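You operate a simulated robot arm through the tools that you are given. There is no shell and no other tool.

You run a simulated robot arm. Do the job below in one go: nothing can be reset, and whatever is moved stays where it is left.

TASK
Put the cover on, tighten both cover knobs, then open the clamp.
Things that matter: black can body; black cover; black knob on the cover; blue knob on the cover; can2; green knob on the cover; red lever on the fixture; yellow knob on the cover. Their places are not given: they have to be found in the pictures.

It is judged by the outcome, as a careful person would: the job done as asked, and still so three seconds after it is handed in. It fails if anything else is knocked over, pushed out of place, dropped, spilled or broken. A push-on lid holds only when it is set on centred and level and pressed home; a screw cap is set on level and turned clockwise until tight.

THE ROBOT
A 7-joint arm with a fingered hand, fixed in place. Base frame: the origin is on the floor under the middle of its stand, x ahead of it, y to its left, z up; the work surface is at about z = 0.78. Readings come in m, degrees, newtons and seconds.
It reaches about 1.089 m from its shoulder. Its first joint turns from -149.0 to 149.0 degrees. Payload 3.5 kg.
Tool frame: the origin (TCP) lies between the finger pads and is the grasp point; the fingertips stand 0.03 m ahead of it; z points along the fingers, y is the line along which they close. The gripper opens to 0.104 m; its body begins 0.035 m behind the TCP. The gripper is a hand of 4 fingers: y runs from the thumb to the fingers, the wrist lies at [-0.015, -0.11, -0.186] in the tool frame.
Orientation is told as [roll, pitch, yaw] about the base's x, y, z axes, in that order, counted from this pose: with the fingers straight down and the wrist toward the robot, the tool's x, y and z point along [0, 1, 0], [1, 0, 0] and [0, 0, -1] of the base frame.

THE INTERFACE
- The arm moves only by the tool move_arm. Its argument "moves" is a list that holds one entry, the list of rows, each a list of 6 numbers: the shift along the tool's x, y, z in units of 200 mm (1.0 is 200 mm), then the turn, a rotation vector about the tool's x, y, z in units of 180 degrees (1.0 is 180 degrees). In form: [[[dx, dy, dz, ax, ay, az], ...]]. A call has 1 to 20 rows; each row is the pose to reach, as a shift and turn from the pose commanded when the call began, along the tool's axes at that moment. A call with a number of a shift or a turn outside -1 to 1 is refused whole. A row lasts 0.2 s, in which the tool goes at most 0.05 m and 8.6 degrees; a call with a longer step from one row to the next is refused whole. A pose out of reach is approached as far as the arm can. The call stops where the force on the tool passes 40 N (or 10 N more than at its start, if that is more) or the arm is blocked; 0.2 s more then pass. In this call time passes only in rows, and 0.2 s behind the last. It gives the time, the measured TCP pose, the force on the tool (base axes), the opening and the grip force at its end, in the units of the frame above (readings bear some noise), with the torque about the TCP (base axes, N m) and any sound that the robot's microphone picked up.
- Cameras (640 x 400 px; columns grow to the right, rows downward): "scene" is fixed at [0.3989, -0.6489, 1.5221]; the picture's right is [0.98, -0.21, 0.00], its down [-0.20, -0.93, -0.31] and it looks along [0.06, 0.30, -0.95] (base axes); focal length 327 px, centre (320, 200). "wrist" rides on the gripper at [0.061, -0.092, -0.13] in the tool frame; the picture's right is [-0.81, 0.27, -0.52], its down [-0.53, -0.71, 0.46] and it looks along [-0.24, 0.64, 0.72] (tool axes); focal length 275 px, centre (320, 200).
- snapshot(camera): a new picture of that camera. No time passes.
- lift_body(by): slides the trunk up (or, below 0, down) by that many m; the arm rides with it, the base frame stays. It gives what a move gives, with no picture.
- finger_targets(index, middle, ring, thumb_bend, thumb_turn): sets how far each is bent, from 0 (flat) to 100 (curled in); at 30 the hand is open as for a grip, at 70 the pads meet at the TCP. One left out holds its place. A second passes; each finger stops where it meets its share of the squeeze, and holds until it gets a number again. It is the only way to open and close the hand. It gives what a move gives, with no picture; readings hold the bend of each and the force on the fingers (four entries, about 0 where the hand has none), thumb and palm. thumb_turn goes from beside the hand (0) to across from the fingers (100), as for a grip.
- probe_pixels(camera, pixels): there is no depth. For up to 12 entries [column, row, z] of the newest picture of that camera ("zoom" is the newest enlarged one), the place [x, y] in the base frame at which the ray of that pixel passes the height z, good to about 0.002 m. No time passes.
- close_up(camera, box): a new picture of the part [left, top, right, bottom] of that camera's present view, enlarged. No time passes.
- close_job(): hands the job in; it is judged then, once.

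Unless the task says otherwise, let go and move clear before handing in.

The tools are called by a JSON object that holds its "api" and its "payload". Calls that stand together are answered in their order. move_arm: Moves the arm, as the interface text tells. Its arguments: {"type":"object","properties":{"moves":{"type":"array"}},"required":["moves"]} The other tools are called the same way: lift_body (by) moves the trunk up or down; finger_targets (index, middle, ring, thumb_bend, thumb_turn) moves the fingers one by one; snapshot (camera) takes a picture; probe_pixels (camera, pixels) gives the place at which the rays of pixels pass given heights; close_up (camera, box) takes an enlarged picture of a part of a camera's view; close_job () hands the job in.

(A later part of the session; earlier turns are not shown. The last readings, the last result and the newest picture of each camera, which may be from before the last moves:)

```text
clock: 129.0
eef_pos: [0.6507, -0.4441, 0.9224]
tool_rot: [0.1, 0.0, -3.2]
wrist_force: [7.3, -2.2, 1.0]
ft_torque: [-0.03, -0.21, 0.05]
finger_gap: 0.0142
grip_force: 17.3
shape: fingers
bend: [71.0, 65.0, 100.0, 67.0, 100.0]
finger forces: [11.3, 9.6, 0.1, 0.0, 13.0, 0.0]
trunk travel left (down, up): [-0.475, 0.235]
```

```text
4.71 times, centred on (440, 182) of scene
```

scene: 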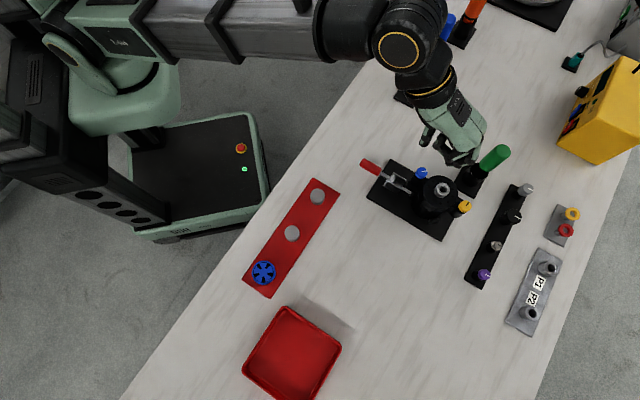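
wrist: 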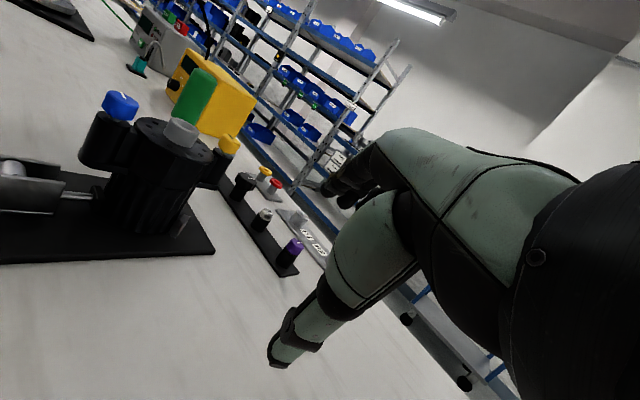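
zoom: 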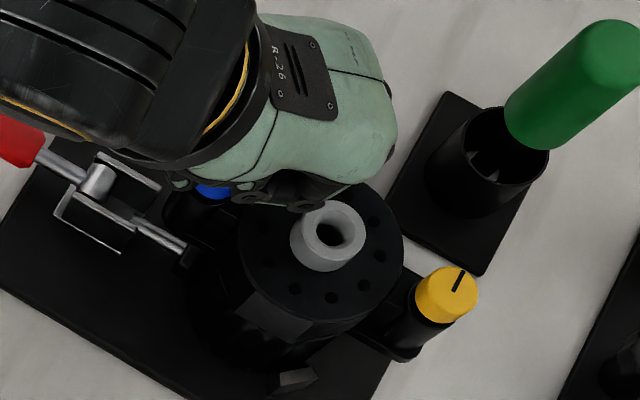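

No slip and the cover stayed in place (yellow still at (447,293)). I'll continue another 36°, adding about 1 mm correction for the 7 N side load.

{"api": "move_arm", "payload": {"moves": [[[0.001, 0.002, 0.002, 0, 0, 0.04], [0.0022, 0.002, 0.002, 0, 0, 0.08], [0.0035, 0.0018, 0.002, 0, 0, 0.12], [0.0048, 0.0011, 0.002, 0, 0, 0.16], [0.0063, 0.0005, 0.002, 0, 0, 0.2]]]}}

{"api": "close_up", "payload": {"camera": "wrist", "box": [220, 180, 360, 320]}}

{"api": "close_up", "payload": {"camera": "scene", "box": [390, 140, 490, 225]}}

```text
clock: 130.2
eef_pos: [0.6519, -0.442, 0.9214]
tool_rot: [0.0, 0.0, -39.2]
wrist_force: [7.8, -5.3, -1.0]
ft_torque: [-0.14, -0.18, 0.0]
finger_gap: 0.0144
grip_force: 17.1
shape: fingers
bend: [71.0, 65.0, 100.0, 68.0, 100.0]
finger forces: [12.4, 9.8, 0.1, 0.0, 12.2, 0.0]
trunk travel left (down, up): [-0.475, 0.235]
```

```text
2.86 times, centred on (290, 250) of wrist
```

zoom: 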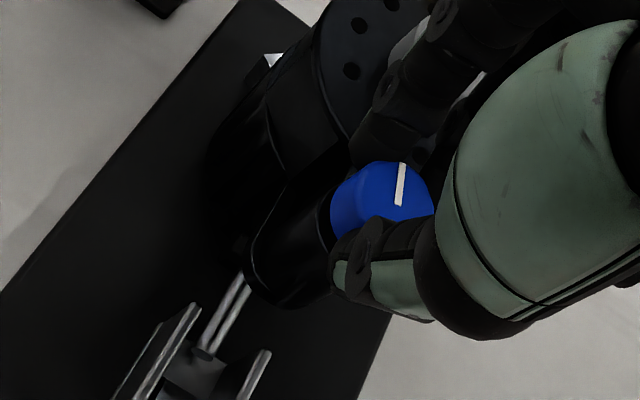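

```text
4.71 times, centred on (440, 182) of scene
```

zoom: 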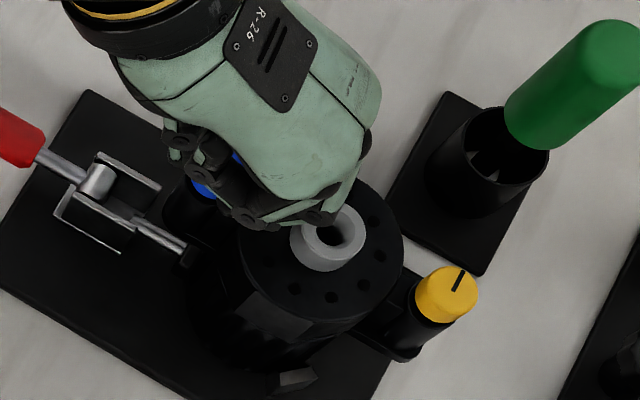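

Still no slip, the cover is steady, and torque is near zero. I'll continue clockwise, trimming the side force.

{"api": "move_arm", "payload": {"moves": [[[0.001, 0.003, 0.001, 0, 0, 0.04], [0.0022, 0.004, 0.001, 0, 0, 0.08], [0.0035, 0.0043, 0.001, 0, 0, 0.12], [0.0048, 0.0036, 0.001, 0, 0, 0.16], [0.0063, 0.003, 0.001, 0, 0, 0.2]]]}}

{"api": "close_up", "payload": {"camera": "wrist", "box": [220, 180, 360, 320]}}

{"api": "close_up", "payload": {"camera": "scene", "box": [390, 140, 490, 225]}}

```text
clock: 131.4
eef_pos: [0.652, -0.4408, 0.9218]
tool_rot: [0.1, 0.1, -75.2]
wrist_force: [5.0, -5.0, 0.5]
ft_torque: [-0.09, -0.12, 0.03]
finger_gap: 0.0145
grip_force: 16.3
shape: fingers
bend: [71.0, 65.0, 100.0, 68.0, 100.0]
finger forces: [12.3, 7.8, 0.0, 0.0, 13.2, 0.0]
trunk travel left (down, up): [-0.475, 0.235]
```

```text
2.86 times, centred on (290, 250) of wrist
```

zoom: 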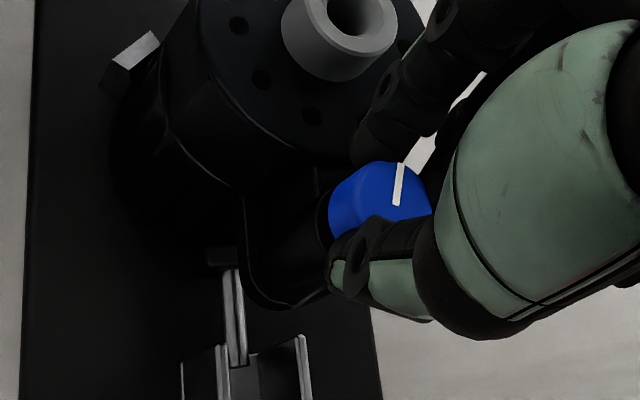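

```text
4.71 times, centred on (440, 182) of scene
```

zoom: 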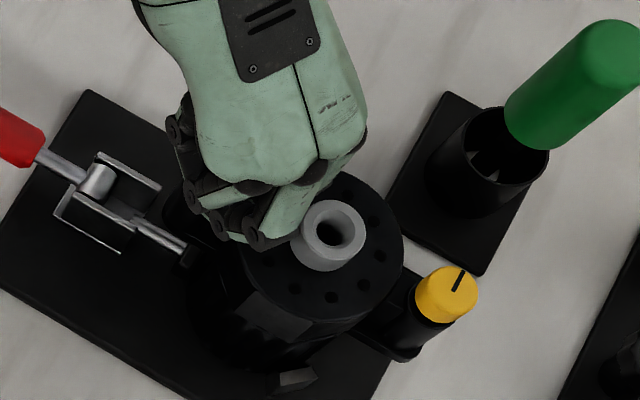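

108° done without slip. I'll keep going as far as the wrist allows.

{"api": "move_arm", "payload": {"moves": [[[0.002, 0.002, 0.001, 0, 0, 0.04], [0.0042, 0.002, 0.001, 0, 0, 0.08], [0.006, 0.0018, 0.001, 0, 0, 0.12], [0.0073, 0.0011, 0.001, 0, 0, 0.16], [0.0088, 0.0005, 0.001, 0, 0, 0.2]]]}}

{"api": "close_up", "payload": {"camera": "wrist", "box": [220, 180, 360, 320]}}

{"api": "close_up", "payload": {"camera": "scene", "box": [390, 140, 490, 225]}}

```text
clock: 132.6
eef_pos: [0.6536, -0.4412, 0.9225]
tool_rot: [0.0, 0.0, -111.2]
wrist_force: [-0.5, -6.8, -1.3]
ft_torque: [-0.16, 0.03, 0.06]
finger_gap: 0.0148
grip_force: 17.4
shape: fingers
bend: [71.0, 65.0, 100.0, 68.0, 100.0]
finger forces: [12.2, 8.9, 0.0, 0.0, 13.0, 0.0]
trunk travel left (down, up): [-0.475, 0.235]
```

```text
2.86 times, centred on (290, 250) of wrist
```

zoom: 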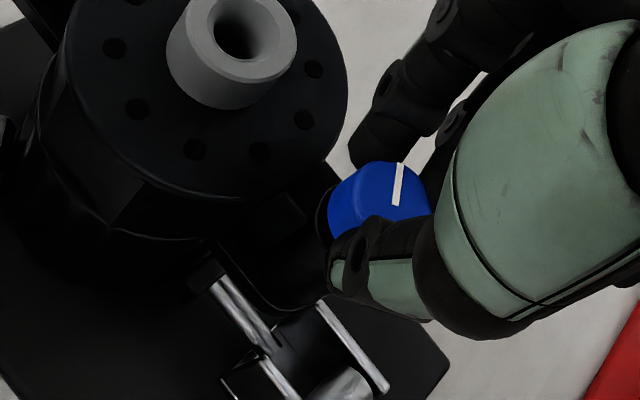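

```text
4.71 times, centred on (440, 182) of scene
```

zoom: 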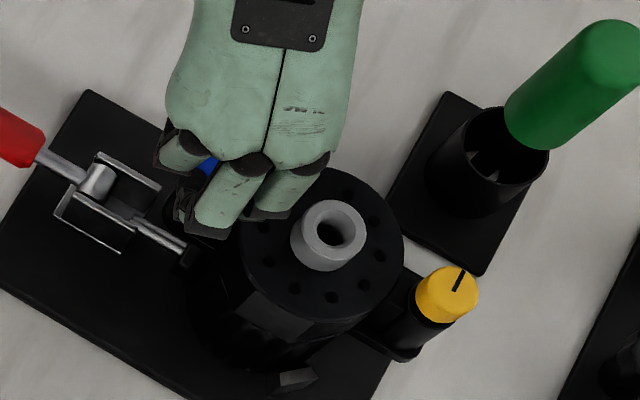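

{"api": "move_arm", "payload": {"moves": [[[0.0015, 0.002, 0.001, 0, 0, 0.04], [0.0032, 0.003, 0.001, 0, 0, 0.08], [0.0045, 0.0028, 0.001, 0, 0, 0.12], [0.0058, 0.0021, 0.001, 0, 0, 0.16], [0.0073, 0.0015, 0.001, 0, 0, 0.2]]]}}

{"api": "close_up", "payload": {"camera": "wrist", "box": [220, 180, 360, 320]}}

{"api": "snapshot", "payload": {"camera": "scene"}}

```text
clock: 133.8
eef_pos: [0.6552, -0.4424, 0.9213]
tool_rot: [-0.1, 0.0, -147.2]
wrist_force: [-5.1, -4.1, -2.6]
ft_torque: [-0.1, 0.11, 0.03]
finger_gap: 0.0144
grip_force: 17.1
shape: fingers
bend: [71.0, 65.0, 100.0, 68.0, 100.0]
finger forces: [12.1, 9.2, 0.0, 0.1, 13.0, 0.0]
trunk travel left (down, up): [-0.475, 0.235]
```

```text
2.86 times, centred on (290, 250) of wrist
```

zoom: 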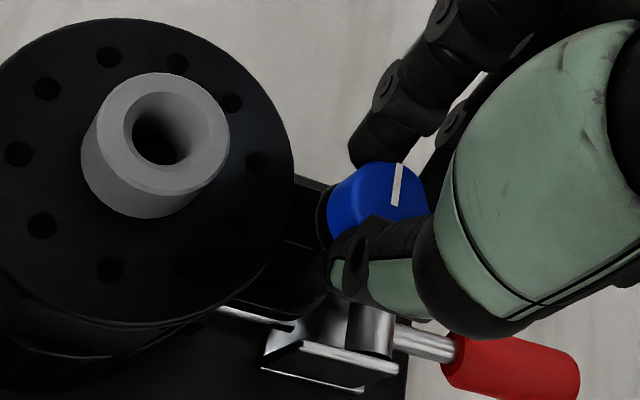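

```text
taken
```

scene: 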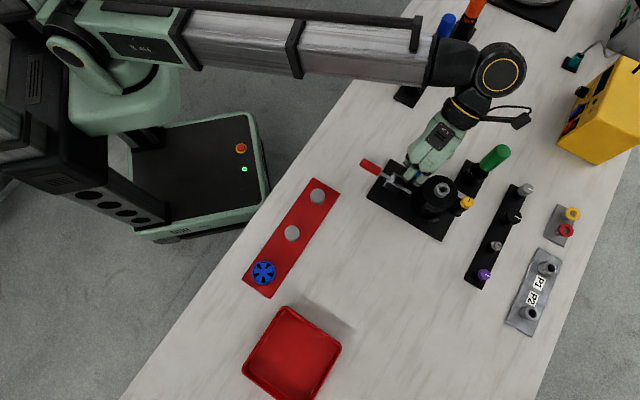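

180° turned so far with barely any torque, and the cover is steady. I'll release, lift, and compare blue's stem gap with yellow's.

{"api": "finger_targets", "payload": {"index": 56, "middle": 56, "thumb_bend": 55}}

{"api": "move_arm", "payload": {"moves": [[[0, 0, -0.05, 0, 0, 0], [0, 0, -0.12, 0, 0, 0], [0, 0, -0.2, 0, 0, 0], [0, 0, -0.3, 0, 0, 0], [0, 0, -0.4, 0, 0, 0]]]}}

{"api": "snapshot", "payload": {"camera": "wrist"}}

{"api": "close_up", "payload": {"camera": "wrist", "box": [130, 180, 330, 340]}}

{"api": "close_up", "payload": {"camera": "scene", "box": [400, 155, 480, 225]}}

```text
clock: 134.8
eef_pos: [0.6558, -0.4417, 0.9227]
tool_rot: [0.0, 0.1, -147.1]
wrist_force: [0.0, 0.5, -0.6]
ft_torque: [0.01, 0.01, 0.02]
finger_gap: 0.0371
grip_force: 0.0
shape: fingers
bend: [56.0, 56.0, 100.0, 55.0, 100.0]
finger forces: [0.0, 0.0, 0.1, 0.1, 0.1, 0.1]
trunk travel left (down, up): [-0.475, 0.235]
```

```text
clock: 136.0
eef_pos: [0.6514, -0.4579, 0.9814]
tool_rot: [1.4, 0.4, -146.0]
wrist_force: [-0.3, 0.5, -0.3]
ft_torque: [0.03, -0.03, 0.0]
finger_gap: 0.0372
grip_force: 0.0
shape: fingers
bend: [56.0, 56.0, 100.0, 55.0, 100.0]
finger forces: [0.0, 0.0, 0.1, 0.1, 0.0, 0.0]
out of reach, approached as far as the arm can: row 3, 4, 5
trunk travel left (down, up): [-0.475, 0.235]
```

```text
taken
```

wrist: 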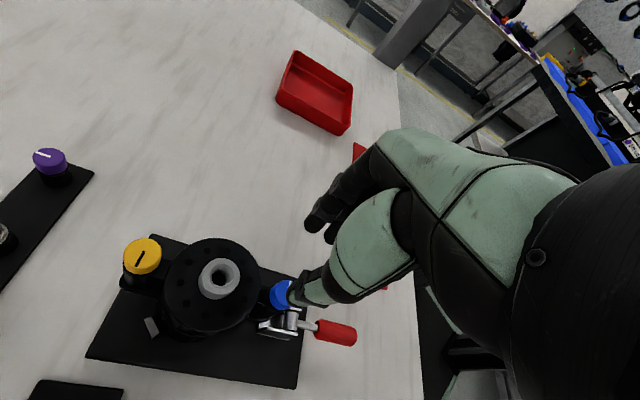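

```text
2.50 times, centred on (230, 260) of wrist
```

zoom: 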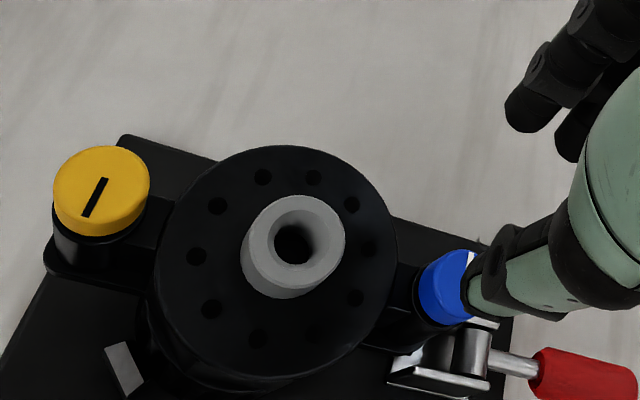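

```text
5.71 times, centred on (440, 190) of scene
```

zoom: 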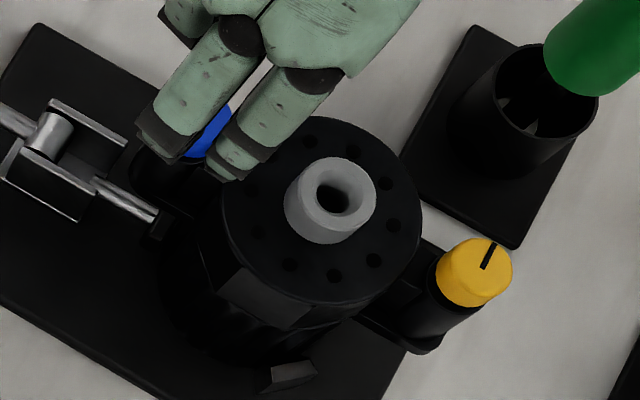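

At that yaw the arm can't rise higher, but it is clear of the knob. I'll unwind counter-clockwise back to yaw 33° above the knob.

{"api": "move_arm", "payload": {"moves": [[[0, 0, 0, 0, 0, -0.04], [0, 0, 0, 0, 0, -0.08], [0, 0, 0, 0, 0, -0.12], [0, 0, 0, 0, 0, -0.16], [0, 0, 0, 0, 0, -0.2], [0, 0, 0, 0, 0, -0.24], [0, 0, 0, 0, 0, -0.28], [0, 0, 0, 0, 0, -0.32], [0, 0, 0, 0, 0, -0.36], [0, 0, 0, 0, 0, -0.4], [0, 0, 0, 0, 0, -0.44], [0, 0, 0, 0, 0, -0.48], [0, 0, 0, 0, 0, -0.52], [0, 0, 0, 0, 0, -0.56], [0, 0, 0, 0, 0, -0.6], [0, 0, 0, 0, 0, -0.64], [0, 0, 0, 0, 0, -0.68], [0, 0, 0, 0, 0, -0.72]]]}}

{"api": "snapshot", "payload": {"camera": "scene"}}

```text
clock: 139.8
eef_pos: [0.6516, -0.4573, 0.9835]
tool_rot: [0.0, -0.1, -17.4]
wrist_force: [-0.7, 0.2, 0.7]
ft_torque: [-0.01, -0.03, 0.01]
finger_gap: 0.0371
grip_force: 0.1
shape: fingers
bend: [56.0, 56.0, 100.0, 55.0, 100.0]
finger forces: [0.1, 0.0, 0.1, 0.1, 0.1, 0.0]
trunk travel left (down, up): [-0.475, 0.235]
```

```text
taken
```

scene: 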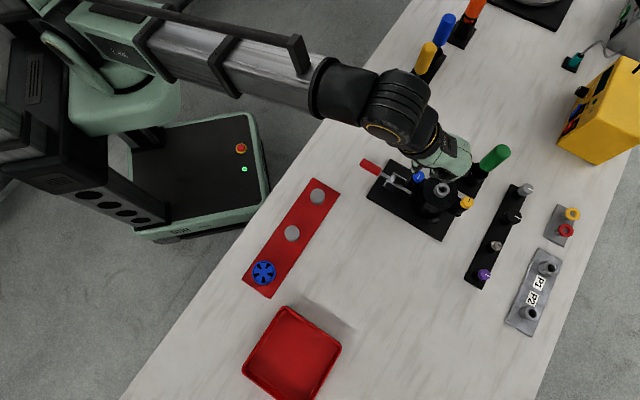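

{"api": "close_up", "payload": {"camera": "scene", "box": [400, 155, 480, 225]}}

{"api": "close_up", "payload": {"camera": "wrist", "box": [180, 180, 340, 340]}}

```text
5.71 times, centred on (440, 190) of scene
```

zoom: 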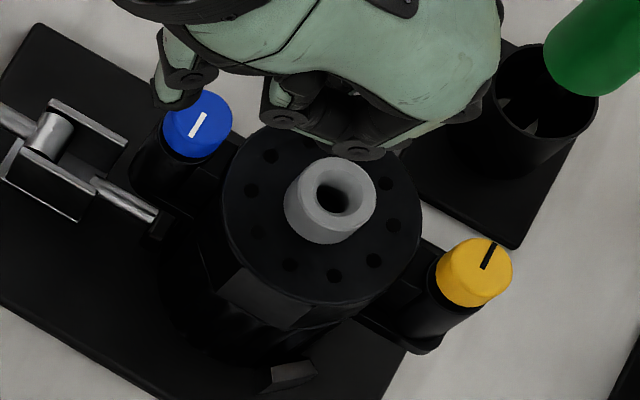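

```text
2.50 times, centred on (260, 260) of wrist
```

zoom: 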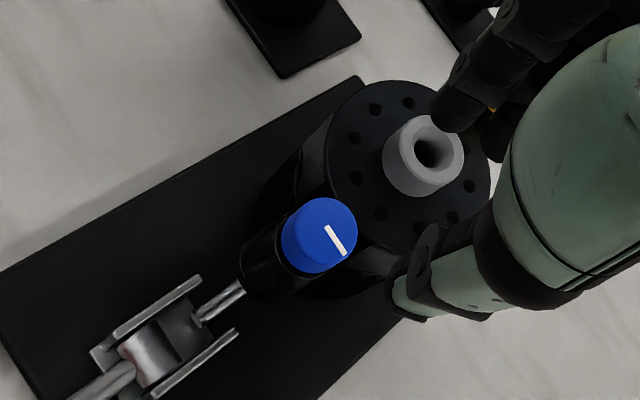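

Blue now points the opposite way (180° turned) and seems slightly lower, so the thread is drawing in. I'll go back over it at yaw 33° for a second stroke.

{"api": "move_arm", "payload": {"moves": [[[0.01, -0.003, 0, 0, 0, -0.04], [0.02, -0.006, 0, 0, 0, -0.08], [0.03, -0.009, 0, 0, 0, -0.12], [0.04, -0.012, 0, 0, 0, -0.16], [0.05, -0.015, 0, 0, 0, -0.2], [0.06, -0.018, 0.05, 0, 0, -0.24], [0.0715, -0.021, 0.12, 0, 0, -0.28], [0.0715, -0.021, 0.1925, 0, 0, -0.28]]]}}

{"api": "move_arm", "payload": {"moves": [[[0, 0, 0, 0, 0, 0]]]}}

{"api": "close_up", "payload": {"camera": "wrist", "box": [220, 180, 360, 320]}}

```text
clock: 141.6
eef_pos: [0.6517, -0.4419, 0.9426]
tool_rot: [0.0, 0.1, 33.0]
wrist_force: [0.7, 0.1, 0.7]
ft_torque: [0.03, 0.01, -0.03]
finger_gap: 0.037
grip_force: 0.1
shape: fingers
bend: [56.0, 56.0, 100.0, 55.0, 100.0]
finger forces: [0.0, 0.0, 0.1, 0.1, 0.0, 0.0]
trunk travel left (down, up): [-0.475, 0.235]
```

```text
clock: 142.0
eef_pos: [0.6524, -0.441, 0.9427]
tool_rot: [-0.1, 0.1, 32.9]
wrist_force: [0.5, -0.1, 0.7]
ft_torque: [0.05, 0.0, -0.01]
finger_gap: 0.0372
grip_force: 0.1
shape: fingers
bend: [56.0, 56.0, 100.0, 55.0, 100.0]
finger forces: [0.0, 0.0, 0.0, 0.0, 0.0, 0.0]
trunk travel left (down, up): [-0.475, 0.235]
```

```text
2.86 times, centred on (290, 250) of wrist
```

zoom: 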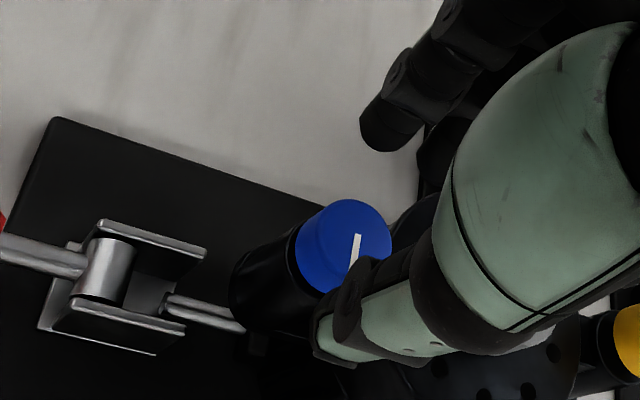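

The knob sits exactly where the good grip had it. I'll lower and pinch.

{"api": "move_arm", "payload": {"moves": [[[0, 0, 0.04, 0, 0, 0], [0, 0, 0.08, 0, 0, 0], [0, 0, 0.107, 0, 0, 0]]]}}

{"api": "finger_targets", "payload": {"index": 64, "middle": 66, "thumb_bend": 64}}

{"api": "finger_targets", "payload": {"index": 70, "middle": 70, "thumb_bend": 70}}

{"api": "finger_targets", "payload": {"index": 78, "middle": 76, "thumb_bend": 78}}

```text
clock: 142.8
eef_pos: [0.6525, -0.4424, 0.9221]
tool_rot: [0.1, 0.0, 33.0]
wrist_force: [0.7, 0.3, 0.1]
ft_torque: [0.0, 0.02, 0.01]
finger_gap: 0.0372
grip_force: 0.0
shape: fingers
bend: [56.0, 56.0, 100.0, 55.0, 100.0]
finger forces: [0.1, 0.1, 0.0, 0.0, 0.1, 0.0]
trunk travel left (down, up): [-0.475, 0.235]
```

```text
clock: 143.8
eef_pos: [0.652, -0.4415, 0.9207]
tool_rot: [0.0, 0.0, 33.1]
wrist_force: [0.7, -0.5, 0.3]
ft_torque: [-0.02, -0.04, 0.02]
finger_gap: 0.0184
grip_force: 1.4
shape: fingers
bend: [63.0, 65.0, 100.0, 63.0, 100.0]
finger forces: [0.4, 1.2, 0.0, 0.1, 1.0, 0.1]
trunk travel left (down, up): [-0.475, 0.235]
```

```text
clock: 144.8
eef_pos: [0.652, -0.4427, 0.9219]
tool_rot: [-0.1, 0.0, 33.0]
wrist_force: [2.6, 1.7, 0.1]
ft_torque: [0.02, -0.08, 0.0]
finger_gap: 0.0158
grip_force: 6.3
shape: fingers
bend: [65.0, 66.0, 100.0, 64.0, 100.0]
finger forces: [3.6, 3.7, 0.0, 0.0, 4.9, 0.0]
trunk travel left (down, up): [-0.475, 0.235]
```

```text
clock: 145.8
eef_pos: [0.6524, -0.4413, 0.9208]
tool_rot: [0.0, -0.1, 33.0]
wrist_force: [4.0, 0.5, -3.7]
ft_torque: [-0.02, -0.02, 0.03]
finger_gap: 0.0141
grip_force: 17.0
shape: fingers
bend: [71.0, 65.0, 100.0, 65.0, 100.0]
finger forces: [8.6, 9.4, 0.0, 0.0, 15.0, 0.0]
trunk travel left (down, up): [-0.475, 0.235]
```

Same balanced grip as the first stroke. I'll repeat the clockwise turn in the same increments and watch the torque.

{"api": "move_arm", "payload": {"moves": [[[0, 0.002, 0.003, 0, 0, 0], [0.001, 0.001, 0.004, 0, 0, 0.04], [0.0022, 0, 0.005, 0, 0, 0.08], [0.0035, -0.0005, 0.005, 0, 0, 0.12], [0.0048, -0.001, 0.005, 0, 0, 0.16], [0.0063, -0.0015, 0.005, 0, 0, 0.2]]]}}

{"api": "move_arm", "payload": {"moves": [[[0.001, 0.002, 0.003, 0, 0, 0.04], [0.0022, 0.002, 0.003, 0, 0, 0.08], [0.0035, 0.0018, 0.003, 0, 0, 0.12], [0.0048, 0.0011, 0.003, 0, 0, 0.16], [0.0063, 0.0005, 0.003, 0, 0, 0.2]]]}}

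{"api": "close_up", "payload": {"camera": "wrist", "box": [220, 180, 360, 320]}}

{"api": "close_up", "payload": {"camera": "scene", "box": [390, 140, 490, 225]}}

```text
clock: 147.2
eef_pos: [0.6531, -0.4411, 0.9199]
tool_rot: [0.0, 0.1, -3.1]
wrist_force: [6.2, -3.3, -2.7]
ft_torque: [-0.08, -0.14, 0.05]
finger_gap: 0.0139
grip_force: 17.0
shape: fingers
bend: [71.0, 64.0, 100.0, 67.0, 100.0]
finger forces: [9.6, 11.5, 0.1, 0.1, 13.0, 0.0]
trunk travel left (down, up): [-0.475, 0.235]
```

```text
clock: 148.4
eef_pos: [0.6512, -0.4402, 0.9202]
tool_rot: [0.0, 0.0, -39.1]
wrist_force: [9.6, -8.4, -1.5]
ft_torque: [-0.18, -0.26, 0.05]
finger_gap: 0.0138
grip_force: 17.8
shape: fingers
bend: [71.0, 64.0, 100.0, 68.0, 100.0]
finger forces: [11.8, 12.5, 0.1, 0.0, 11.2, 0.0]
trunk travel left (down, up): [-0.475, 0.235]
```

```text
2.86 times, centred on (290, 250) of wrist
```

zoom: 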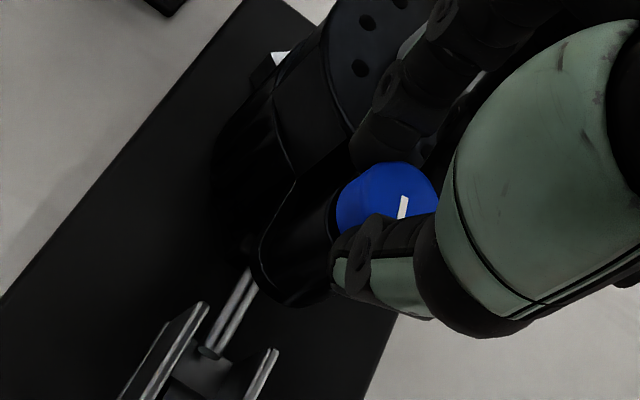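

```text
4.71 times, centred on (440, 182) of scene
```

zoom: 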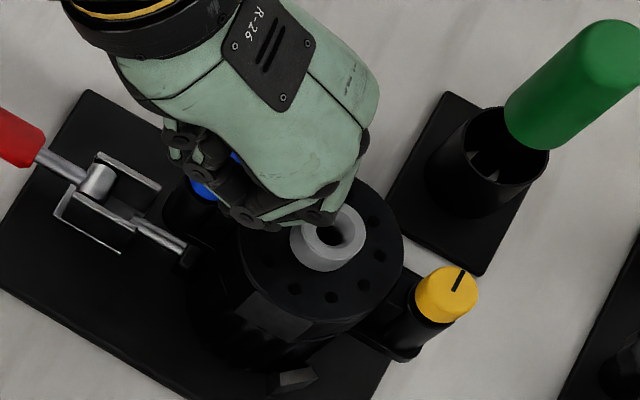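

Turning fine with 252° total so far and the cover unmoved. I'll trim 1.5 mm for the side load and continue.

{"api": "move_arm", "payload": {"moves": [[[0.001, 0.005, 0.002, 0, 0, 0.04], [0.0022, 0.0065, 0.002, 0, 0, 0.08], [0.0035, 0.0063, 0.002, 0, 0, 0.12], [0.0048, 0.0056, 0.002, 0, 0, 0.16], [0.0063, 0.005, 0.002, 0, 0, 0.2]]]}}

{"api": "move_arm", "payload": {"moves": [[[0.002, 0.003, 0.002, 0, 0, 0.04], [0.0042, 0.003, 0.002, 0, 0, 0.08], [0.006, 0.0028, 0.002, 0, 0, 0.12], [0.0073, 0.0021, 0.002, 0, 0, 0.16], [0.0088, 0.0015, 0.002, 0, 0, 0.2]]]}}

{"api": "close_up", "payload": {"camera": "wrist", "box": [220, 180, 360, 320]}}

{"api": "close_up", "payload": {"camera": "scene", "box": [390, 140, 490, 225]}}

```text
clock: 149.6
eef_pos: [0.6525, -0.4399, 0.9198]
tool_rot: [0.0, 0.0, -75.2]
wrist_force: [6.6, -8.7, -1.3]
ft_torque: [-0.27, -0.14, 0.03]
finger_gap: 0.0136
grip_force: 17.4
shape: fingers
bend: [71.0, 64.0, 100.0, 68.0, 100.0]
finger forces: [12.7, 10.7, 0.0, 0.0, 11.6, 0.0]
trunk travel left (down, up): [-0.475, 0.235]
```

```text
clock: 150.8
eef_pos: [0.6545, -0.4398, 0.9184]
tool_rot: [0.0, 0.0, -111.2]
wrist_force: [0.7, -11.3, -1.9]
ft_torque: [-0.28, -0.03, 0.07]
finger_gap: 0.0136
grip_force: 17.9
shape: fingers
bend: [71.0, 64.0, 100.0, 68.0, 100.0]
finger forces: [13.7, 10.5, 0.0, 0.0, 11.5, 0.0]
trunk travel left (down, up): [-0.475, 0.235]
```

```text
2.86 times, centred on (290, 250) of wrist
```

zoom: 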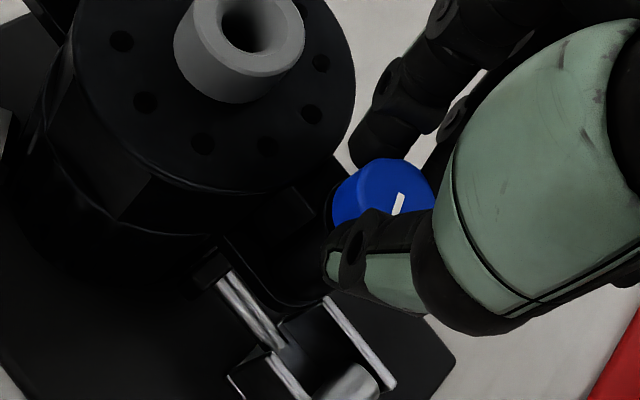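

```text
4.71 times, centred on (440, 182) of scene
```

zoom: 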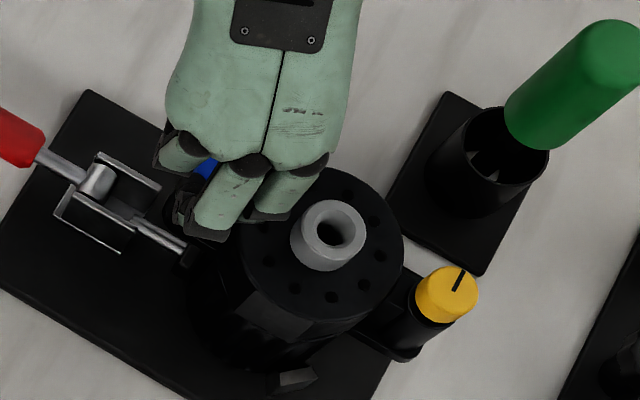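

324° total. One more step on this stroke with a trim.

{"api": "move_arm", "payload": {"moves": [[[0.0015, 0.005, 0.002, 0, 0, 0.04], [0.0032, 0.0065, 0.002, 0, 0, 0.08], [0.0045, 0.0063, 0.002, 0, 0, 0.12], [0.0058, 0.0056, 0.002, 0, 0, 0.16], [0.0065, 0.005, 0.002, 0, 0, 0.185]]]}}

{"api": "close_up", "payload": {"camera": "wrist", "box": [220, 180, 360, 320]}}

```text
clock: 152.0
eef_pos: [0.6565, -0.4411, 0.9195]
tool_rot: [0.1, 0.0, -144.5]
wrist_force: [-0.7, -9.1, -0.4]
ft_torque: [-0.25, 0.05, 0.14]
finger_gap: 0.0141
grip_force: 18.0
shape: fingers
bend: [71.0, 64.0, 100.0, 68.0, 100.0]
finger forces: [13.0, 9.2, 0.1, 0.1, 13.9, 0.0]
trunk travel left (down, up): [-0.475, 0.235]
```

```text
2.86 times, centred on (290, 250) of wrist
```

zoom: 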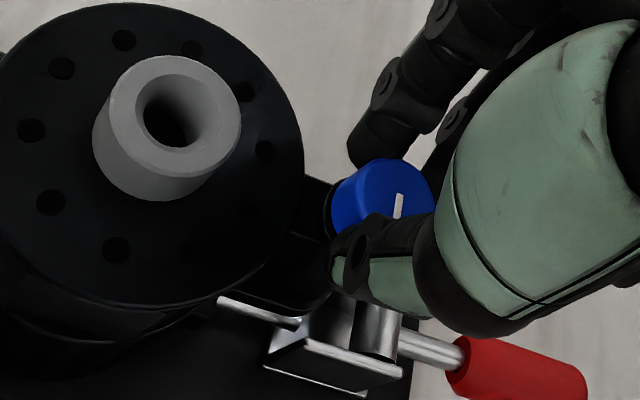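

Resistance is appearing (0.14 Nm). I'll release, lift just enough to clear the knob, unwind, and return for a third stroke.

{"api": "finger_targets", "payload": {"index": 56, "middle": 56, "thumb_bend": 55}}

{"api": "move_arm", "payload": {"moves": [[[0, 0, -0.06, 0, 0, 0], [0, 0, -0.13, 0, 0, 0], [0, 0, -0.14, 0, 0, -0.04], [0, 0, -0.14, 0, 0, -0.08], [0, 0, -0.14, 0, 0, -0.12], [0, 0, -0.14, 0, 0, -0.16], [0, 0, -0.16, 0, 0, -0.2], [0, 0, -0.2, 0, 0, -0.24], [0, 0, -0.24, 0, 0, -0.28], [0, 0, -0.28, 0, 0, -0.32], [0, 0, -0.3, 0, 0, -0.36], [0, 0, -0.3, 0, 0, -0.4], [0, 0, -0.3, 0, 0, -0.44], [0, 0, -0.3, 0, 0, -0.48], [0, 0, -0.3, 0, 0, -0.52], [0, 0, -0.3, 0, 0, -0.56], [0, 0, -0.3, 0, 0, -0.6], [0, 0, -0.3, 0, 0, -0.64], [0, 0, -0.3, 0, 0, -0.68]]]}}

{"api": "close_up", "payload": {"camera": "scene", "box": [400, 155, 480, 225]}}

{"api": "close_up", "payload": {"camera": "wrist", "box": [180, 180, 340, 340]}}

```text
clock: 153.0
eef_pos: [0.6549, -0.4397, 0.919]
tool_rot: [0.0, 0.0, -144.3]
wrist_force: [-0.6, -0.2, -1.4]
ft_torque: [0.0, 0.02, 0.01]
finger_gap: 0.0371
grip_force: 0.1
shape: fingers
bend: [56.0, 56.0, 100.0, 55.0, 100.0]
finger forces: [0.1, 0.0, 0.0, 0.0, 0.0, 0.1]
trunk travel left (down, up): [-0.475, 0.235]
```

```text
clock: 157.0
eef_pos: [0.6561, -0.4411, 0.9786]
tool_rot: [0.0, 0.0, -21.8]
wrist_force: [-0.5, 0.4, -0.4]
ft_torque: [-0.01, 0.01, 0.01]
finger_gap: 0.0374
grip_force: 0.0
shape: fingers
bend: [56.0, 56.0, 100.0, 55.0, 100.0]
finger forces: [0.0, 0.0, 0.0, 0.0, 0.0, 0.0]
trunk travel left (down, up): [-0.475, 0.235]
```

```text
5.71 times, centred on (440, 190) of scene
```

zoom: 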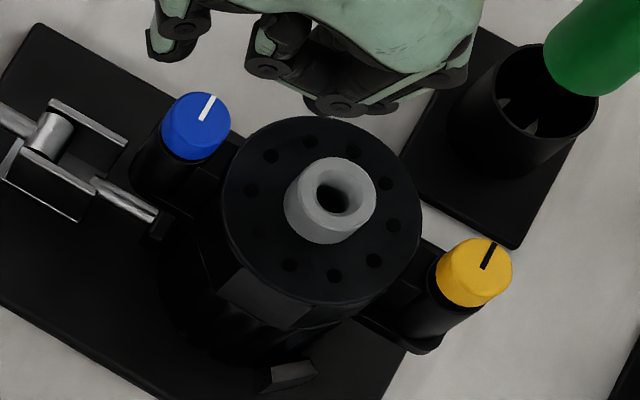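

```text
2.50 times, centred on (260, 260) of wrist
```

zoom: 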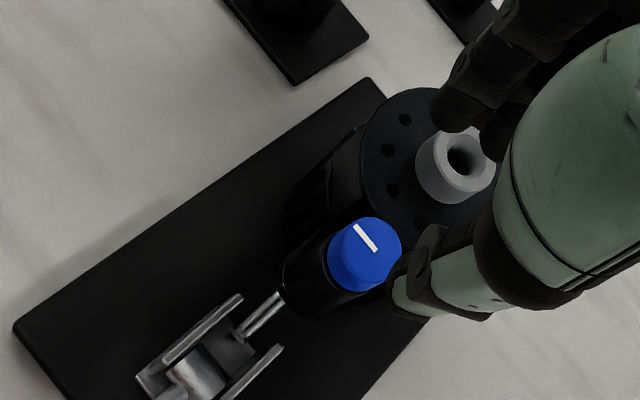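

Blue has dropped about 4 mm over roughly 350°, so its stem gap is nearly closed. I'll return for a third stroke to bring it tight.

{"api": "move_arm", "payload": {"moves": [[[-0.002, -0.002, 0, 0, 0, -0.0435], [-0.004, -0.004, 0, 0, 0, -0.087], [-0.006, -0.006, 0, 0, 0, -0.1305], [-0.008, -0.009, 0, 0, 0, -0.174], [-0.01, -0.012, 0, 0, 0, -0.2175], [-0.012, -0.014, 0.05, 0, 0, -0.261], [-0.014, -0.016, 0.12, 0, 0, -0.3045], [-0.014, -0.016, 0.178, 0, 0, -0.3045]]]}}

{"api": "move_arm", "payload": {"moves": [[[0, 0, 0, 0, 0, 0]]]}}

{"api": "close_up", "payload": {"camera": "wrist", "box": [220, 180, 360, 320]}}

```text
clock: 158.8
eef_pos: [0.6511, -0.4419, 0.9432]
tool_rot: [0.0, 0.0, 32.9]
wrist_force: [-0.9, 0.8, 0.1]
ft_torque: [-0.03, 0.0, -0.01]
finger_gap: 0.037
grip_force: 0.0
shape: fingers
bend: [56.0, 56.0, 100.0, 55.0, 100.0]
finger forces: [0.0, 0.1, 0.1, 0.1, 0.0, 0.0]
trunk travel left (down, up): [-0.475, 0.235]
```

```text
clock: 159.2
eef_pos: [0.6514, -0.442, 0.9434]
tool_rot: [0.1, -0.1, 33.0]
wrist_force: [0.6, 0.3, -0.2]
ft_torque: [0.01, 0.0, -0.02]
finger_gap: 0.0371
grip_force: 0.0
shape: fingers
bend: [56.0, 56.0, 100.0, 55.0, 100.0]
finger forces: [0.0, 0.0, 0.0, 0.0, 0.0, 0.0]
trunk travel left (down, up): [-0.475, 0.235]
```

```text
2.86 times, centred on (290, 250) of wrist
```

zoom: 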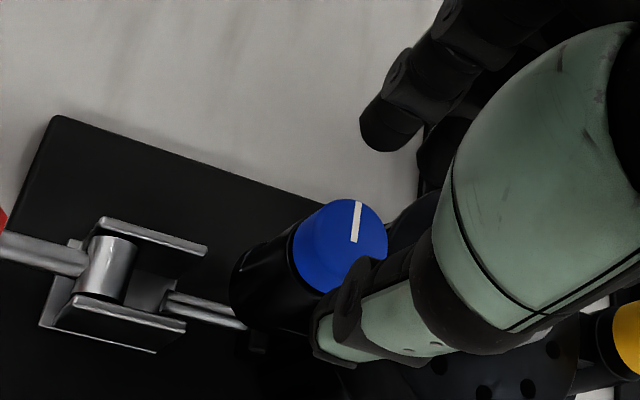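

{"api": "move_arm", "payload": {"moves": [[[0, 0, 0.04, 0, 0, 0], [0, 0, 0.08, 0, 0, 0], [0, 0, 0.1145, 0, 0, 0]]]}}

{"api": "finger_targets", "payload": {"index": 64, "middle": 66, "thumb_bend": 64}}

{"api": "finger_targets", "payload": {"index": 70, "middle": 70, "thumb_bend": 70}}

{"api": "finger_targets", "payload": {"index": 80, "middle": 78, "thumb_bend": 80}}

```text
clock: 160.0
eef_pos: [0.6506, -0.4419, 0.9208]
tool_rot: [0.0, -0.1, 32.9]
wrist_force: [0.3, -0.8, -0.7]
ft_torque: [0.01, -0.01, 0.0]
finger_gap: 0.0368
grip_force: 0.0
shape: fingers
bend: [56.0, 56.0, 100.0, 55.0, 100.0]
finger forces: [0.0, 0.0, 0.1, 0.0, 0.0, 0.0]
trunk travel left (down, up): [-0.475, 0.235]
```

```text
clock: 161.0
eef_pos: [0.6517, -0.4422, 0.9201]
tool_rot: [0.0, 0.0, 32.9]
wrist_force: [2.2, 0.0, 0.4]
ft_torque: [0.05, -0.05, 0.01]
finger_gap: 0.0182
grip_force: 1.7
shape: fingers
bend: [63.0, 65.0, 100.0, 63.0, 100.0]
finger forces: [0.5, 1.3, 0.1, 0.0, 0.8, 0.0]
trunk travel left (down, up): [-0.475, 0.235]
```

```text
clock: 162.0
eef_pos: [0.6507, -0.4421, 0.9208]
tool_rot: [0.0, -0.1, 32.9]
wrist_force: [2.4, 2.0, 0.0]
ft_torque: [0.07, -0.09, 0.02]
finger_gap: 0.016
grip_force: 7.0
shape: fingers
bend: [65.0, 66.0, 100.0, 65.0, 100.0]
finger forces: [3.8, 4.0, 0.0, 0.0, 4.9, 0.0]
trunk travel left (down, up): [-0.475, 0.235]
```

```text
clock: 163.0
eef_pos: [0.6515, -0.442, 0.9206]
tool_rot: [0.0, 0.0, 32.9]
wrist_force: [4.5, -0.5, -3.1]
ft_torque: [-0.04, -0.03, 0.03]
finger_gap: 0.0138
grip_force: 18.4
shape: fingers
bend: [71.0, 66.0, 100.0, 66.0, 100.0]
finger forces: [9.2, 10.4, 0.1, 0.0, 17.0, 0.0]
trunk travel left (down, up): [-0.475, 0.235]
```

Grip is balanced again. I'll turn in smaller steps now, looking for the stop.

{"api": "move_arm", "payload": {"moves": [[[0, 0.003, 0.002, 0, 0, 0.01], [0.0005, 0.003, 0.002, 0, 0, 0.04], [0.0015, 0.003, 0.002, 0, 0, 0.08]]]}}

{"api": "move_arm", "payload": {"moves": [[[0.001, 0, 0.001, 0, 0, 0.04], [0.0022, -0.001, 0.001, 0, 0, 0.08]]]}}

{"api": "close_up", "payload": {"camera": "wrist", "box": [220, 180, 360, 320]}}

{"api": "move_arm", "payload": {"moves": [[[0.001, 0.002, 0.001, 0, 0, 0.04], [0.0022, 0.002, 0.001, 0, 0, 0.08]]]}}

{"api": "close_up", "payload": {"camera": "wrist", "box": [220, 180, 360, 320]}}

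```text
clock: 163.8
eef_pos: [0.6528, -0.4404, 0.9206]
tool_rot: [0.0, -0.1, 18.4]
wrist_force: [0.5, 1.5, -2.1]
ft_torque: [0.08, 0.03, 0.16]
finger_gap: 0.014
grip_force: 18.1
shape: fingers
bend: [71.0, 65.0, 100.0, 66.0, 100.0]
finger forces: [9.2, 9.6, 0.0, 0.0, 17.7, 0.0]
trunk travel left (down, up): [-0.475, 0.235]
```

```text
clock: 164.4
eef_pos: [0.6518, -0.4411, 0.9208]
tool_rot: [0.0, 0.0, 4.0]
wrist_force: [2.8, 8.1, -2.6]
ft_torque: [0.2, -0.08, 0.25]
finger_gap: 0.0138
grip_force: 20.8
shape: fingers
bend: [71.0, 64.0, 100.0, 66.0, 100.0]
finger forces: [13.5, 11.1, 0.0, 0.1, 15.3, 0.0]
trunk travel left (down, up): [-0.475, 0.235]
```

```text
2.86 times, centred on (290, 250) of wrist
```

zoom: 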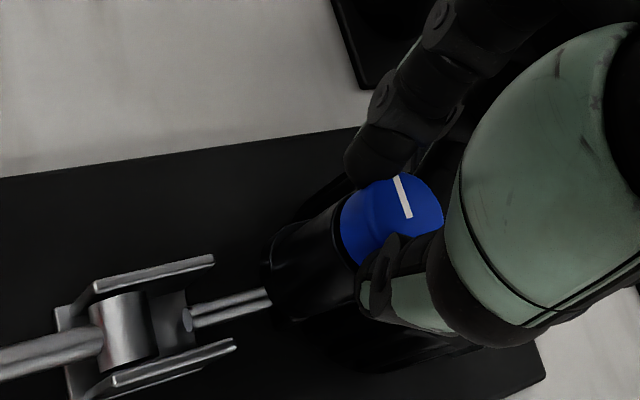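

```text
clock: 165.0
eef_pos: [0.6528, -0.4402, 0.919]
tool_rot: [0.0, 0.1, -10.5]
wrist_force: [5.0, 9.6, -3.2]
ft_torque: [0.27, -0.2, 0.24]
finger_gap: 0.0139
grip_force: 22.4
shape: fingers
bend: [72.0, 64.0, 100.0, 67.0, 100.0]
finger forces: [19.3, 10.0, 0.0, 0.0, 15.2, 0.0]
trunk travel left (down, up): [-0.475, 0.235]
```

```text
2.86 times, centred on (290, 250) of wrist
```

zoom: 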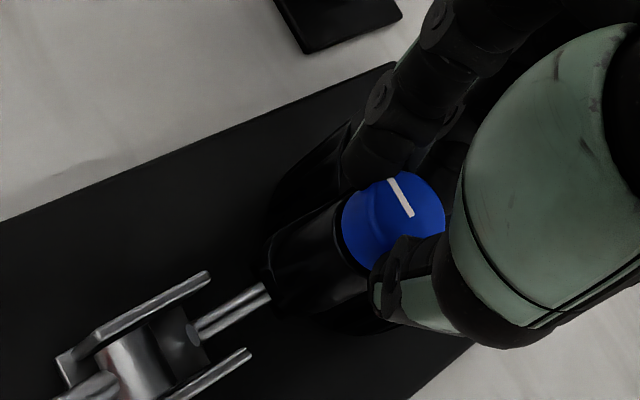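

The hand now slips on blue at 0.25 Nm and its mark no longer follows, so blue is tight after about one full turn. I'll release and check the cover.

{"api": "finger_targets", "payload": {"index": 56, "middle": 56, "thumb_bend": 55}}

{"api": "move_arm", "payload": {"moves": [[[0, 0, -0.06, 0, 0, 0], [0, 0, -0.14, 0, 0, 0], [0, 0, -0.24, 0, 0, 0], [0, 0, -0.36, 0, 0, 0], [0, 0, -0.45, 0, 0, 0]]]}}

{"api": "close_up", "payload": {"camera": "scene", "box": [400, 155, 480, 225]}}

{"api": "close_up", "payload": {"camera": "wrist", "box": [180, 180, 340, 340]}}

```text
clock: 166.0
eef_pos: [0.652, -0.4415, 0.9191]
tool_rot: [0.0, 0.0, -10.3]
wrist_force: [-0.6, -0.5, 0.5]
ft_torque: [-0.01, 0.0, 0.0]
finger_gap: 0.0372
grip_force: 0.0
shape: fingers
bend: [56.0, 56.0, 100.0, 55.0, 100.0]
finger forces: [0.0, 0.0, 0.0, 0.0, 0.0, 0.1]
trunk travel left (down, up): [-0.475, 0.235]
```

```text
clock: 167.2
eef_pos: [0.6514, -0.4405, 1.0105]
tool_rot: [0.1, 0.0, -10.3]
wrist_force: [0.1, 0.9, -1.0]
ft_torque: [-0.01, -0.02, -0.01]
finger_gap: 0.0374
grip_force: 0.0
shape: fingers
bend: [56.0, 56.0, 100.0, 55.0, 100.0]
finger forces: [0.0, 0.1, 0.0, 0.0, 0.1, 0.1]
trunk travel left (down, up): [-0.475, 0.235]
```

```text
5.71 times, centred on (440, 190) of scene
```

zoom: 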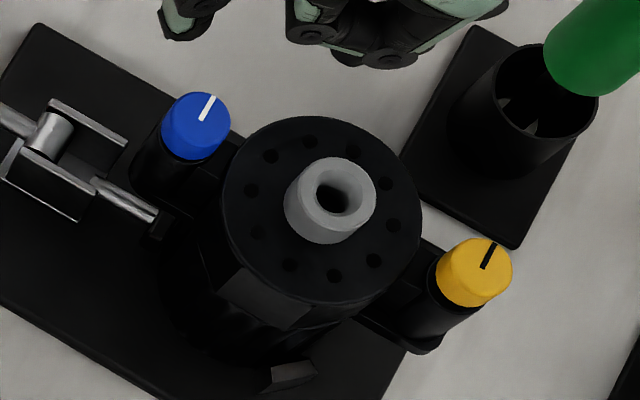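

```text
2.50 times, centred on (260, 260) of wrist
```

zoom: 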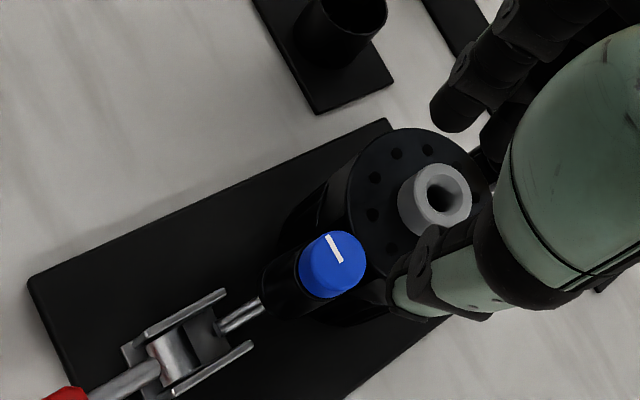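

The cover is unmoved and blue is tight. Next is the yellow knob, same method, offset by the same calibration, keeping clear of the green driver to its north-east.

{"api": "move_arm", "payload": {"moves": [[[-0.06, 0.09, 0, 0, 0, -0.04], [-0.12, 0.18, 0, 0, 0, -0.08], [-0.18, 0.27, 0, 0, 0, -0.12], [-0.24, 0.36, 0, 0, 0, -0.16], [-0.306, 0.4415, 0, 0, 0, -0.2], [-0.306, 0.4415, 0.1, 0, 0, -0.2406], [-0.306, 0.4415, 0.2, 0, 0, -0.2406], [-0.306, 0.4415, 0.28, 0, 0, -0.2406]]]}}

{"api": "move_arm", "payload": {"moves": [[[0, 0, 0, 0, 0, 0]]]}}

{"api": "close_up", "payload": {"camera": "wrist", "box": [220, 180, 360, 320]}}

{"api": "snapshot", "payload": {"camera": "scene"}}

```text
clock: 169.0
eef_pos: [0.729, -0.5159, 0.9525]
tool_rot: [0.0, 0.0, 33.1]
wrist_force: [0.6, -0.3, 0.2]
ft_torque: [-0.03, -0.04, 0.01]
finger_gap: 0.0369
grip_force: 0.2
shape: fingers
bend: [56.0, 56.0, 100.0, 55.0, 100.0]
finger forces: [0.1, 0.0, 0.1, 0.1, 0.0, 0.1]
trunk travel left (down, up): [-0.475, 0.235]
```

```text
clock: 169.4
eef_pos: [0.7282, -0.5166, 0.9537]
tool_rot: [0.0, 0.0, 33.1]
wrist_force: [0.0, 0.2, -0.9]
ft_torque: [0.02, 0.01, 0.0]
finger_gap: 0.0368
grip_force: 0.0
shape: fingers
bend: [56.0, 56.0, 100.0, 55.0, 100.0]
finger forces: [0.1, 0.1, 0.0, 0.0, 0.0, 0.0]
trunk travel left (down, up): [-0.475, 0.235]
```

```text
2.86 times, centred on (290, 250) of wrist
```

zoom: 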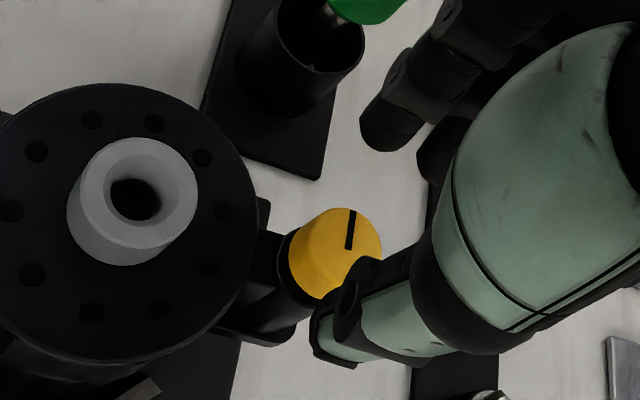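

```text
taken
```

scene: 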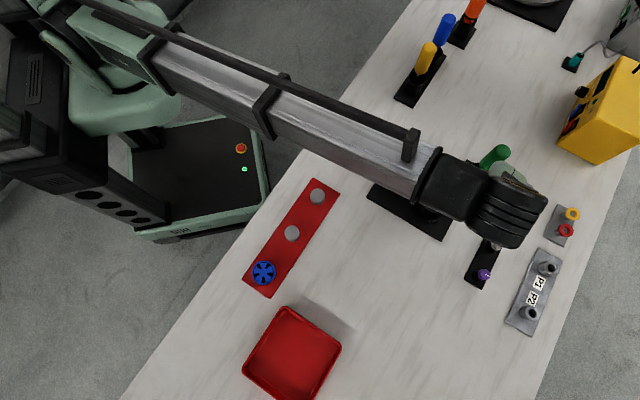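

Yellow appears within about 2 mm of the ideal spot. I'll correct, lower and pinch in steps.

{"api": "move_arm", "payload": {"moves": [[[-0.0077, 0.0063, 0.05, 0, 0, 0], [-0.0077, 0.0063, 0.1, 0, 0, 0], [-0.0077, 0.0063, 0.146, 0, 0, 0]]]}}

{"api": "finger_targets", "payload": {"index": 64, "middle": 66, "thumb_bend": 64}}

{"api": "finger_targets", "payload": {"index": 70, "middle": 70, "thumb_bend": 70}}

{"api": "close_up", "payload": {"camera": "wrist", "box": [220, 180, 360, 320]}}

```text
clock: 170.2
eef_pos: [0.7292, -0.5181, 0.9242]
tool_rot: [0.0, -0.1, 33.0]
wrist_force: [0.0, -0.2, 0.1]
ft_torque: [-0.03, 0.0, -0.01]
finger_gap: 0.0372
grip_force: 0.1
shape: fingers
bend: [56.0, 56.0, 100.0, 55.0, 100.0]
finger forces: [0.0, 0.0, 0.1, 0.0, 0.0, 0.1]
trunk travel left (down, up): [-0.475, 0.235]
```

```text
clock: 171.2
eef_pos: [0.7299, -0.5171, 0.9251]
tool_rot: [0.0, -0.1, 33.0]
wrist_force: [-0.3, 1.2, -1.0]
ft_torque: [0.02, -0.01, 0.01]
finger_gap: 0.0187
grip_force: 1.0
shape: fingers
bend: [63.0, 65.0, 100.0, 63.0, 100.0]
finger forces: [0.5, 0.8, 0.0, 0.0, 1.0, 0.0]
trunk travel left (down, up): [-0.475, 0.235]
```

```text
clock: 172.2
eef_pos: [0.7303, -0.5174, 0.9244]
tool_rot: [0.0, 0.0, 33.0]
wrist_force: [2.5, 0.7, 0.2]
ft_torque: [0.04, -0.04, -0.01]
finger_gap: 0.0164
grip_force: 6.4
shape: fingers
bend: [65.0, 67.0, 100.0, 64.0, 100.0]
finger forces: [3.8, 3.4, 0.0, 0.1, 5.0, 0.0]
trunk travel left (down, up): [-0.475, 0.235]
```

```text
2.86 times, centred on (290, 250) of wrist
```

zoom: 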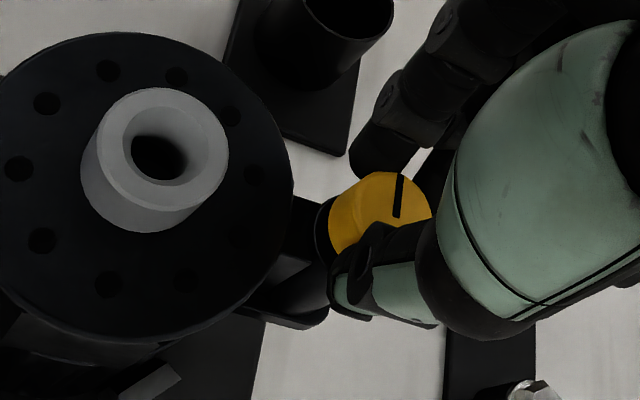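

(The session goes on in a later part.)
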